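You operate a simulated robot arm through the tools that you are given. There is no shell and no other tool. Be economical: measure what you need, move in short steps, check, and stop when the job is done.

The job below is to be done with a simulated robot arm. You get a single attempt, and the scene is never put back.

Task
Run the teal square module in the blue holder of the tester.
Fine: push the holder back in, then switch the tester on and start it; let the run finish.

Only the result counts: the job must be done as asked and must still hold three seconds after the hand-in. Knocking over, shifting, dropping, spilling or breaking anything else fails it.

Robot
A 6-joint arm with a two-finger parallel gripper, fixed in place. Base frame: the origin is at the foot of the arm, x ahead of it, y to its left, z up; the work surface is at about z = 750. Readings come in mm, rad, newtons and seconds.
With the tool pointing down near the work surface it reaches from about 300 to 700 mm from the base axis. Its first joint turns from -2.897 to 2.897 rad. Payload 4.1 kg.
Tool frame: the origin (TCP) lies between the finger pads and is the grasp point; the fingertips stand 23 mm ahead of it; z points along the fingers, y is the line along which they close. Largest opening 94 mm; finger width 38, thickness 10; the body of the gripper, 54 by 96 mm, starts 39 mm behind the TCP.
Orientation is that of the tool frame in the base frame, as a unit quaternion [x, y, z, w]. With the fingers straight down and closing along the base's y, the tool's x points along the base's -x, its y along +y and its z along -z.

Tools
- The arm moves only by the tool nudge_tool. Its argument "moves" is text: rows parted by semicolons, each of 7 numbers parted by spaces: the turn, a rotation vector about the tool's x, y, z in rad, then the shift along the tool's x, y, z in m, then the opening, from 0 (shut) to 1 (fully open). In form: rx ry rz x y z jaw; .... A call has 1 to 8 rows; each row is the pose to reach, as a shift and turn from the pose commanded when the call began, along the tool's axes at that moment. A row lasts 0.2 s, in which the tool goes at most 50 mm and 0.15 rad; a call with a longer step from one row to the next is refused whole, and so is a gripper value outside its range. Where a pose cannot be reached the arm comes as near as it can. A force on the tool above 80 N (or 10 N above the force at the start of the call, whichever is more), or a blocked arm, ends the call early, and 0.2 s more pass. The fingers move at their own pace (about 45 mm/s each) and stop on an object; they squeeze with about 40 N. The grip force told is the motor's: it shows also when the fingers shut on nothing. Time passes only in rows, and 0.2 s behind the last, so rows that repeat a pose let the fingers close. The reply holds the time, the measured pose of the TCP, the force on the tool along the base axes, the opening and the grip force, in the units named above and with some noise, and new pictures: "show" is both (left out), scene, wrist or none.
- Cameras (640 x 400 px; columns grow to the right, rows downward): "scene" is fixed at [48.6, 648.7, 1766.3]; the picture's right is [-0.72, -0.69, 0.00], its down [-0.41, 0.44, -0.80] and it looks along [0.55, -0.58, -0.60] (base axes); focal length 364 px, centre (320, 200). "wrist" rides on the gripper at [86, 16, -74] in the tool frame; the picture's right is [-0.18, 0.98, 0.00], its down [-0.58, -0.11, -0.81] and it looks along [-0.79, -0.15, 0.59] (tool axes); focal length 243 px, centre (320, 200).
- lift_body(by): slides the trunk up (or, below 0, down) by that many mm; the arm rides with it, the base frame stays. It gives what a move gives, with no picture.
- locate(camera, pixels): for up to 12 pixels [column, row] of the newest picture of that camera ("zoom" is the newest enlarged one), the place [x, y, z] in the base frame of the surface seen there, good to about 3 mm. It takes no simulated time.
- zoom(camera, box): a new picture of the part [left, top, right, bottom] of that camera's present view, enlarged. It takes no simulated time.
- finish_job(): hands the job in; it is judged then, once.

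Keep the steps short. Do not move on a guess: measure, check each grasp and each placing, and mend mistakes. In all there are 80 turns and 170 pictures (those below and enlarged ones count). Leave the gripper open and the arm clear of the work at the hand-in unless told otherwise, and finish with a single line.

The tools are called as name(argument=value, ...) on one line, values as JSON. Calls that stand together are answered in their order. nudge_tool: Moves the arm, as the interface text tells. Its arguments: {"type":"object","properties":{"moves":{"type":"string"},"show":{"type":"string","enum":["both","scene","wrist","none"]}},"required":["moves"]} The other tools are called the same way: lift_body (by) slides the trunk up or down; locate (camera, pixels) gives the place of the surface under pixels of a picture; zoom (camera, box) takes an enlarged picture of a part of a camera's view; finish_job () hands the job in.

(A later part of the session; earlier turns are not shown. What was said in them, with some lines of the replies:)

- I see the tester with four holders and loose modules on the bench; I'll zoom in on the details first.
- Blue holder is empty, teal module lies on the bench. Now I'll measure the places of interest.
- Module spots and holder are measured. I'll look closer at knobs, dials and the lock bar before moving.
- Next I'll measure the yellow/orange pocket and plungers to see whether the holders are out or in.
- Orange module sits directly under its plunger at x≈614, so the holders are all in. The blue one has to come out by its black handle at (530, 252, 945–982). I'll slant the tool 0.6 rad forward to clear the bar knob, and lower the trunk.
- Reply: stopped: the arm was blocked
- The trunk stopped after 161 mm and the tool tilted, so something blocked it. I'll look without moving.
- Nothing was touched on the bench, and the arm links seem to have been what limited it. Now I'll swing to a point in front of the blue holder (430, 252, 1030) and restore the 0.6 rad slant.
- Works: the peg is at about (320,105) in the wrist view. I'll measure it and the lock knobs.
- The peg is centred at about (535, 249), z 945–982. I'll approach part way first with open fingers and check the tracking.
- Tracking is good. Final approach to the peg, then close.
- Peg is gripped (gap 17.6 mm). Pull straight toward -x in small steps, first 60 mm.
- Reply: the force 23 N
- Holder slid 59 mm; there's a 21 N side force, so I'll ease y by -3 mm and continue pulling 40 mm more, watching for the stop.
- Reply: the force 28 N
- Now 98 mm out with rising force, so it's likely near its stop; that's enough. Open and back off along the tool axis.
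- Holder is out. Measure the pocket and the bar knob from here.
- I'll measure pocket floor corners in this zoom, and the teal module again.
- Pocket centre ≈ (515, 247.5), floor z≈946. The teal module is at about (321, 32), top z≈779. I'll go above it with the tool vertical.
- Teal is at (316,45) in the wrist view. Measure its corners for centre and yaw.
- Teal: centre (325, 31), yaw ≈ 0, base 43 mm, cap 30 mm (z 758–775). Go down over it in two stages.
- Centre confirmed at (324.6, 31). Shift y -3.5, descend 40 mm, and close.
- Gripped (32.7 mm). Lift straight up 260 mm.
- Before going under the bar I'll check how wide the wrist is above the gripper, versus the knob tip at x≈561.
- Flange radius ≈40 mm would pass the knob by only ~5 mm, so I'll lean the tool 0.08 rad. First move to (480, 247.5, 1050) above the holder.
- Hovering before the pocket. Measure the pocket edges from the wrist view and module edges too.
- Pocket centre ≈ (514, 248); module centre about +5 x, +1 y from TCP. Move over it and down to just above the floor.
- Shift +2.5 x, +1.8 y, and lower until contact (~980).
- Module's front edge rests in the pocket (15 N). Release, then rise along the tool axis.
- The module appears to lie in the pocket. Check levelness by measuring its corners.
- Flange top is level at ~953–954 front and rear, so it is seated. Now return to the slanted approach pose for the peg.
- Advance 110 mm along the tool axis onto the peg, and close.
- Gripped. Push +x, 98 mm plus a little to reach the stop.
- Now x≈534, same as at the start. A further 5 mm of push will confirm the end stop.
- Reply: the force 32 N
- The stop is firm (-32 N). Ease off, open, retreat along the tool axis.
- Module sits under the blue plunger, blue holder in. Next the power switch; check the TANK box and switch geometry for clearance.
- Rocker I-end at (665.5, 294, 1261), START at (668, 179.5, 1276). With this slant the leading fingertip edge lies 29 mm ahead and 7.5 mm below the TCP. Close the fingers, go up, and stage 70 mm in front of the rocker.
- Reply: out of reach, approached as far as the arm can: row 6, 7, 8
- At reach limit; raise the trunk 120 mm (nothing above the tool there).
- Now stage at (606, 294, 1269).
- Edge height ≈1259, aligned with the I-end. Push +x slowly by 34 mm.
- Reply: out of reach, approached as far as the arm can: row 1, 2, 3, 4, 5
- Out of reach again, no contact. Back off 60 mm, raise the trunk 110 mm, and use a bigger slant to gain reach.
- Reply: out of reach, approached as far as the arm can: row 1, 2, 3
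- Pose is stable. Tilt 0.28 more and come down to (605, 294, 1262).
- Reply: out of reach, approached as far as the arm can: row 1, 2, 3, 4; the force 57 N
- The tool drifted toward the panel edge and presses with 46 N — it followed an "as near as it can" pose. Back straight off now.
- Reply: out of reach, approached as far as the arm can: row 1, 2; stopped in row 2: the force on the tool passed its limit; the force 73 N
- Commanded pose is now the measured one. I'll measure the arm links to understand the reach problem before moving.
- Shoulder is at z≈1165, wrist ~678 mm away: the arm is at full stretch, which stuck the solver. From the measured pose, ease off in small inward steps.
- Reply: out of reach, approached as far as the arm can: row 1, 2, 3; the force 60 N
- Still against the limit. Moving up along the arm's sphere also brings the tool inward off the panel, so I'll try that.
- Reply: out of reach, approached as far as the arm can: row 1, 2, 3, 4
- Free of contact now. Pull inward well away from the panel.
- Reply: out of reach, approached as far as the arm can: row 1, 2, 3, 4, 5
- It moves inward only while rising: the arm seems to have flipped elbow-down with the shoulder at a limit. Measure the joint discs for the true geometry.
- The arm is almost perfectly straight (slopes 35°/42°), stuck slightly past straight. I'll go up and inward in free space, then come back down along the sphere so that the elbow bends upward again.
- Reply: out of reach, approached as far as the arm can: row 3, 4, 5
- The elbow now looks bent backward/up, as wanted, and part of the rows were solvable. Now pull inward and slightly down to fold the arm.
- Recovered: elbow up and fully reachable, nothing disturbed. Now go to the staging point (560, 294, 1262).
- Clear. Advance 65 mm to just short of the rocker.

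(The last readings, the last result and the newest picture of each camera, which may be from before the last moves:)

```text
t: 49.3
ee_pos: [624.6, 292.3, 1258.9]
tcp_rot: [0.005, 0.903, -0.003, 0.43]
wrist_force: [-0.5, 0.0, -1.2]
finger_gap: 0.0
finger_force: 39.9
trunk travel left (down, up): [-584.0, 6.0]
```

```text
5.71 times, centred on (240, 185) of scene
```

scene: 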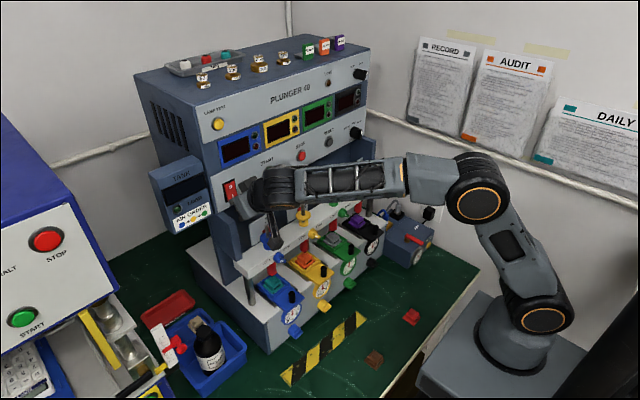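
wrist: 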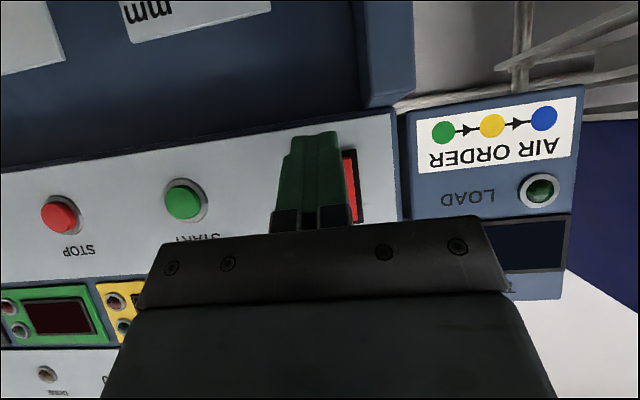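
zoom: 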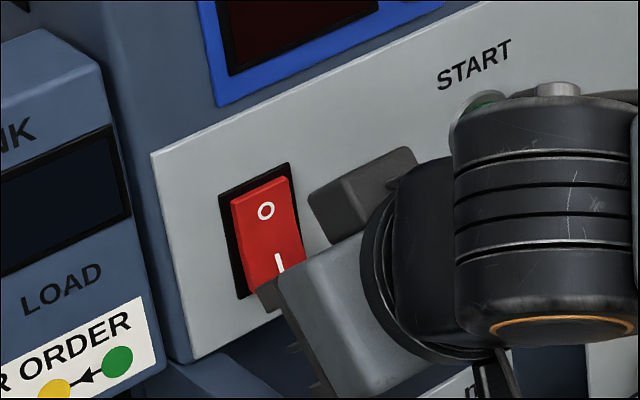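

Fingertips are lined up with the I-end. Push slowly another 20 mm.

nudge_tool(moves="0 0 0 -0.005 0.001 0.0062 0; 0 0 0 -0.0075 0.001 0.0093 0; 0 0 0 -0.0094 0.001 0.0117 0; 0 0 0 -0.0113 0.001 0.014 0; 0 0 0 -0.0125 0.001 0.0156 0")

zoom(camera="scene", box=[150, 110, 310, 220])

```text
t: 50.5
ee_pos: [639.8, 293.0, 1258.8]
tcp_rot: [0.005, 0.903, -0.003, 0.43]
wrist_force: [-32.3, -4.4, -6.3]
finger_gap: 0.0
finger_force: 40.4
trunk travel left (down, up): [-584.0, 6.0]
```

scene: 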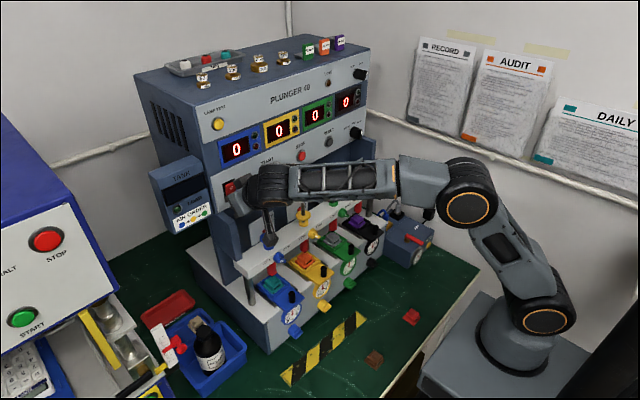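
wrist: 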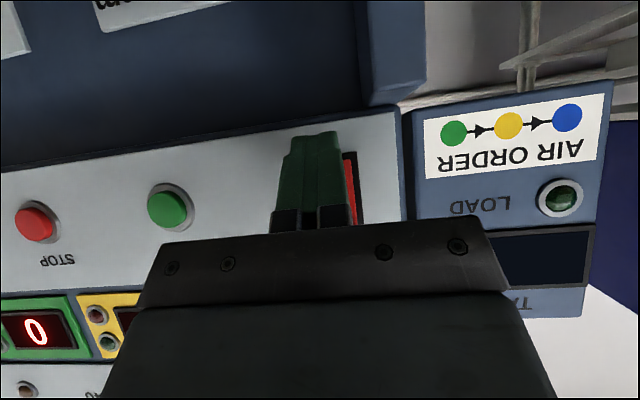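

```text
3.64 times, centred on (230, 165) of scene
```

zoom: 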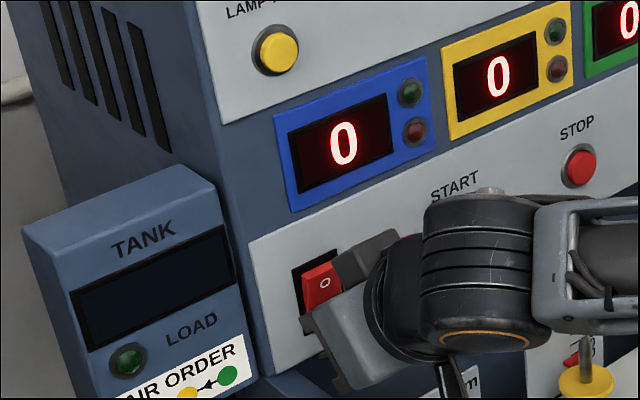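

Tester is on (displays show 0). Back off 60 mm, move to in front of START at y 179.5, z 1275.5.

nudge_tool(moves="0 0 0 0.0188 0 -0.0234 0; 0 0 0 0.0376 0 -0.0467 0; 0 0 0 0.0333 -0.038 -0.0501 0; 0 0 0 0.029 -0.076 -0.0535 0; 0 0 0 0.0247 -0.114 -0.057 0; 0 0 0 0.0247 -0.114 -0.057 0")

zoom(camera="wrist", box=[240, 100, 440, 240])

zoom(camera="scene", box=[150, 80, 390, 230])

```text
t: 51.9
ee_pos: [585.2, 178.3, 1276.6]
tcp_rot: [0.004, 0.902, -0.003, 0.431]
wrist_force: [-0.6, -0.6, -0.1]
finger_gap: 0.0
finger_force: 40.1
trunk travel left (down, up): [-584.0, 6.0]
```

scene: 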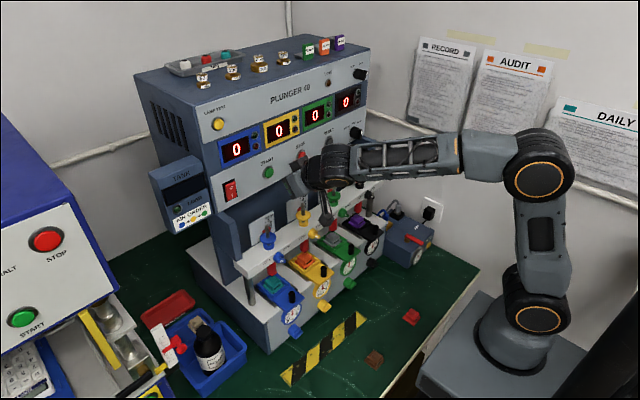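
wrist: 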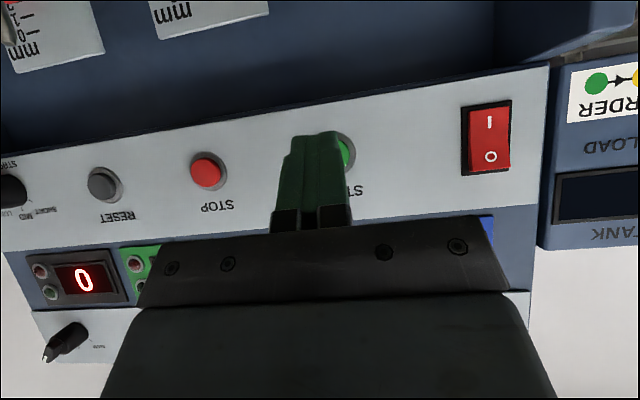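

```text
2.86 times, centred on (340, 170) of wrist
```

zoom: 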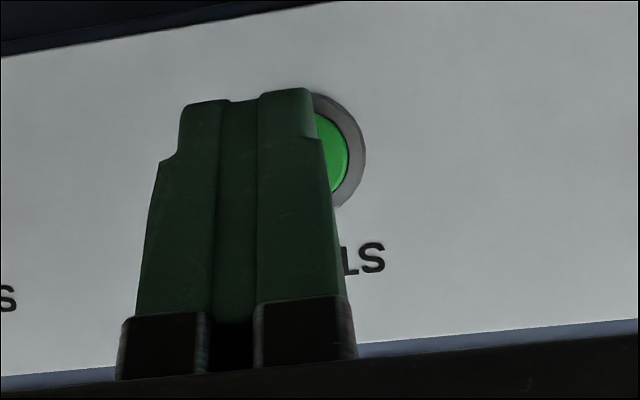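

```text
2.67 times, centred on (270, 155) of scene
```

zoom: 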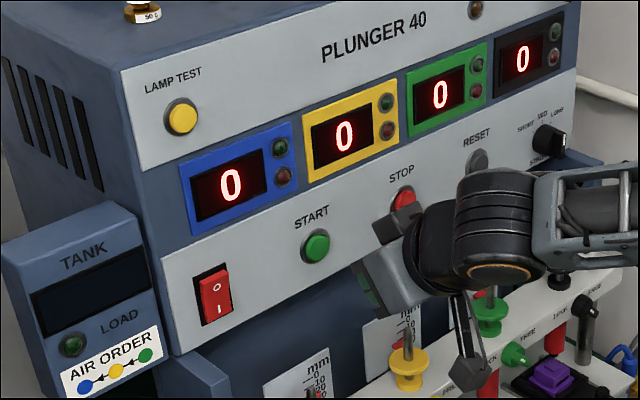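

START (668, 179.5) is straight ahead. Advance 45 mm, then slowly until pressed.

nudge_tool(moves="0 0 0 -0.0141 0.001 0.0175 0; 0 0 0 -0.0282 0.001 0.0351 0; 0 0 0 -0.0314 0.001 0.039 0; 0 0 0 -0.0338 0.001 0.0421 0; 0 0 0 -0.0357 0.001 0.0444 0; 0 0 0 -0.0376 0.001 0.0467 0; 0 0 0 -0.0282 0.001 0.0351 0; 0 0 0 -0.0141 0.001 0.0175 0")

zoom(camera="scene", box=[150, 60, 390, 300])

```text
t: 53.7
ee_pos: [609.2, 181.3, 1275.6]
tcp_rot: [0.004, 0.902, -0.002, 0.431]
wrist_force: [-1.2, -0.1, 0.0]
finger_gap: 0.0
finger_force: 40.3
trunk travel left (down, up): [-584.0, 6.0]
```

scene: 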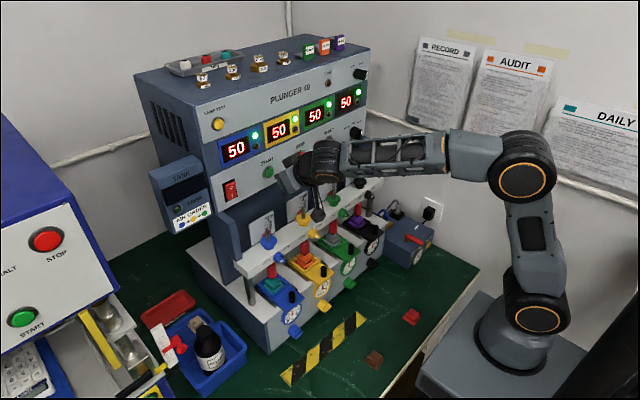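
wrist: 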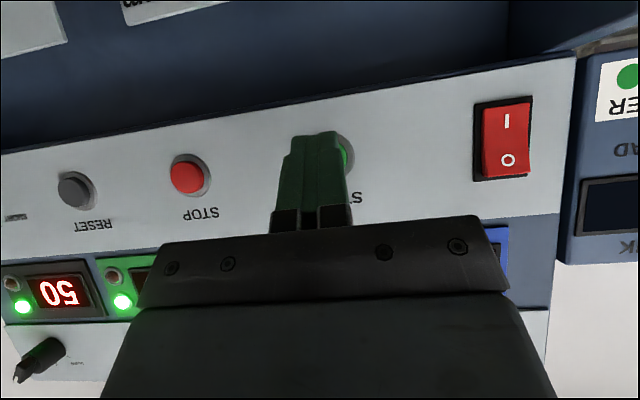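

```text
1.67 times, centred on (270, 180) of scene
```

zoom: 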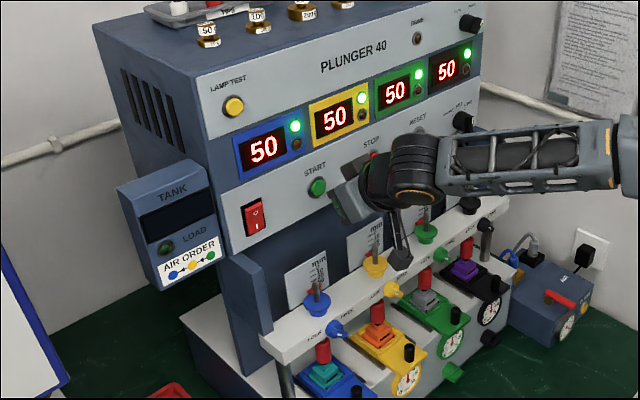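

Running: green lamps on, displays show 50. Retreat and wait.

nudge_tool(moves="0 0 0 0.0251 0 -0.0312 0; 0 0 0 0.0502 0 -0.0623 0; 0 0 0 0.0752 0 -0.0935 0; 0 0 0 0.1003 0 -0.1246 0.5; 0 0 0 0.1003 0 -0.1246 1; 0 0 0 0.1003 0 -0.1246 1; 0 0 0 0.1003 0 -0.1246 1; 0 0 0 0.1003 0 -0.1246 1", show="scene")

zoom(camera="scene", box=[190, 60, 390, 300])

```text
t: 55.5
ee_pos: [448.1, 180.9, 1277.8]
tcp_rot: [0.004, 0.903, -0.003, 0.43]
wrist_force: [0.4, -0.2, -0.9]
finger_gap: 94.4
finger_force: 0.1
trunk travel left (down, up): [-584.0, 6.0]
```

scene: 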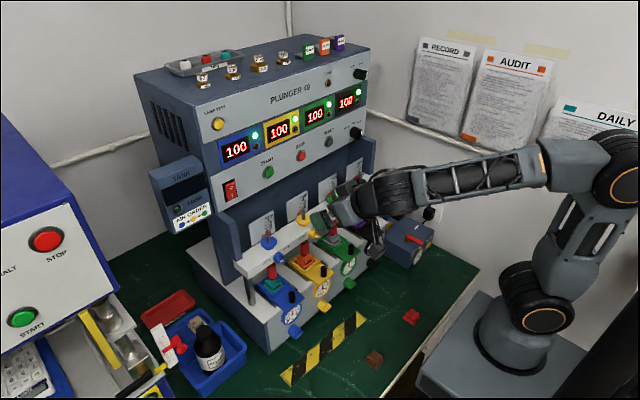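

```text
1.67 times, centred on (290, 180) of scene
```

zoom: 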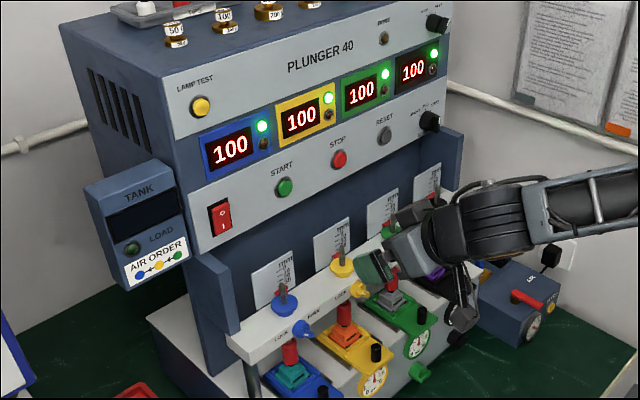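

The count climbs (100). Wait with the arm still.

nudge_tool(moves="0 0 0 0 0 0 1; 0 0 0 0 0 0 1; 0 0 0 0 0 0 1; 0 0 0 0 0 0 1; 0 0 0 0 0 0 1; 0 0 0 0 0 0 1; 0 0 0 0 0 0 1; 0 0 0 0 0 0 1", show="none")

nudge_tool(moves="0 0 0 0 0 0 1; 0 0 0 0 0 0 1; 0 0 0 0 0 0 1; 0 0 0 0 0 0 1; 0 0 0 0 0 0 1; 0 0 0 0 0 0 1; 0 0 0 0 0 0 1; 0 0 0 0 0 0 1", show="scene")

zoom(camera="scene", box=[190, 60, 390, 200])

```text
t: 57.3
ee_pos: [446.7, 180.5, 1277.4]
tcp_rot: [0.004, 0.902, -0.002, 0.431]
wrist_force: [0.2, 0.0, 0.0]
finger_gap: 94.0
finger_force: 0.0
trunk travel left (down, up): [-584.0, 6.0]
```

```text
t: 59.1
ee_pos: [447.7, 181.2, 1278.5]
tcp_rot: [0.005, 0.903, -0.003, 0.43]
wrist_force: [-0.4, 0.1, 1.0]
finger_gap: 93.9
finger_force: 0.2
trunk travel left (down, up): [-584.0, 6.0]
```

scene: 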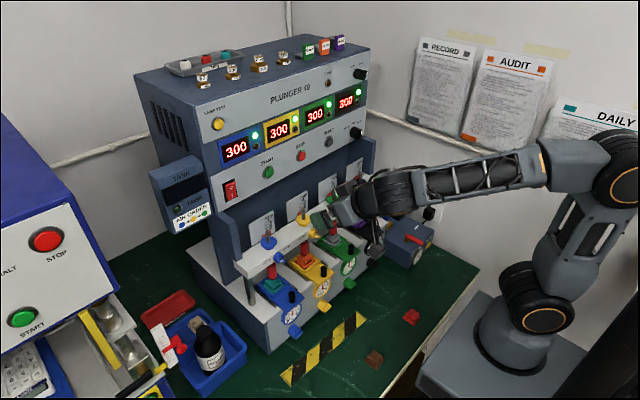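

```text
2.86 times, centred on (290, 130) of scene
```

zoom: 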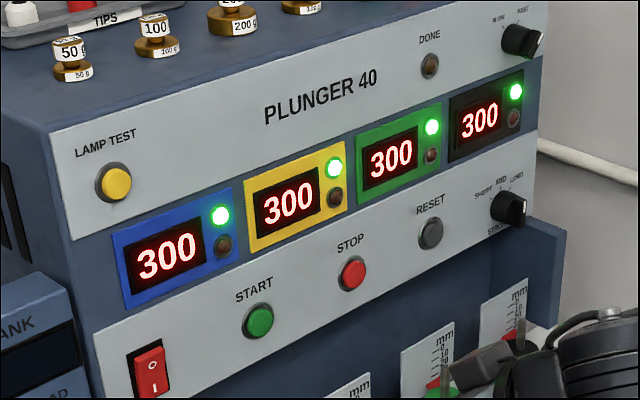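

300 now, DONE lamp still dark. Keep waiting.

nudge_tool(moves="0 0 0 0 0 0 1; 0 0 0 0 0 0 1; 0 0 0 0 0 0 1; 0 0 0 0 0 0 1; 0 0 0 0 0 0 1; 0 0 0 0 0 0 1; 0 0 0 0 0 0 1; 0 0 0 0 0 0 1", show="none")

nudge_tool(moves="0 0 0 0 0 0 1; 0 0 0 0 0 0 1; 0 0 0 0 0 0 1; 0 0 0 0 0 0 1; 0 0 0 0 0 0 1; 0 0 0 0 0 0 1; 0 0 0 0 0 0 1; 0 0 0 0 0 0 1", show="none")

nudge_tool(moves="0 0 0 0 0 0 1; 0 0 0 0 0 0 1; 0 0 0 0 0 0 1; 0 0 0 0 0 0 1; 0 0 0 0 0 0 1; 0 0 0 0 0 0 1; 0 0 0 0 0 0 1; 0 0 0 0 0 0 1", show="scene")

zoom(camera="scene", box=[190, 60, 390, 200])

```text
t: 60.9
ee_pos: [448.0, 182.2, 1276.8]
tcp_rot: [0.004, 0.902, -0.003, 0.431]
wrist_force: [-0.3, -0.4, -0.6]
finger_gap: 93.7
finger_force: 0.1
trunk travel left (down, up): [-584.0, 6.0]
```

```text
t: 62.7
ee_pos: [447.1, 181.0, 1278.2]
tcp_rot: [0.004, 0.903, -0.003, 0.43]
wrist_force: [-0.1, 0.6, 0.0]
finger_gap: 93.8
finger_force: 0.1
trunk travel left (down, up): [-584.0, 6.0]
```

```text
t: 64.5
ee_pos: [446.6, 181.3, 1278.6]
tcp_rot: [0.004, 0.903, -0.002, 0.43]
wrist_force: [0.4, -0.6, 0.4]
finger_gap: 94.0
finger_force: 0.0
trunk travel left (down, up): [-584.0, 6.0]
```

scene: 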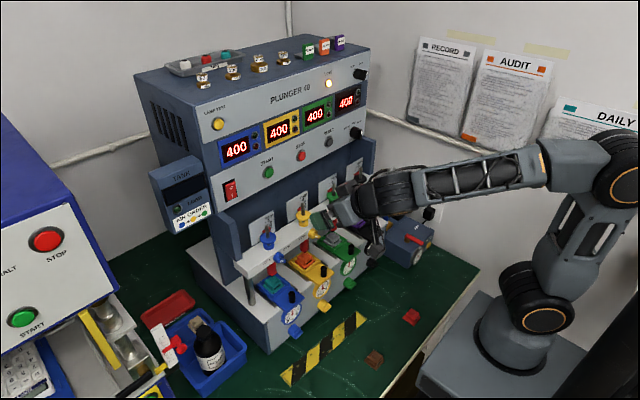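

```text
2.86 times, centred on (290, 130) of scene
```

zoom: 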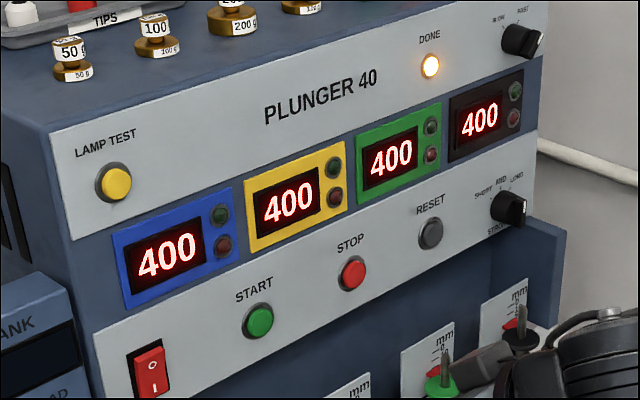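

The DONE lamp is lit and all displays read 400 with their run lamps out. Before handing in, I'll check the blue holder.

zoom(camera="scene", box=[230, 220, 350, 320])

```text
4.00 times, centred on (290, 270) of scene
```

zoom: 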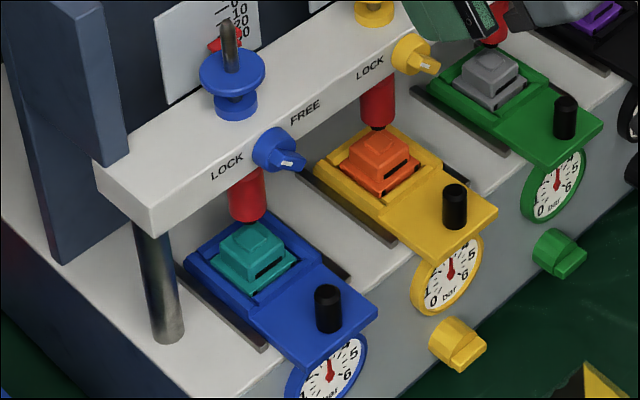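

The teal module is seated in the pushed-in blue holder. The run is finished, the gripper is open and the arm is clear, so I'm handing in.

finish_job()

```text
The job is handed in.
```

The teal module is in the blue holder, the holder is pushed back in, and the tester ran to the end (400, DONE lamp lit); on the way the closed fingers pressed the panel edge beside the TANK box (46–73 N), with no shift or damage seen afterwards.
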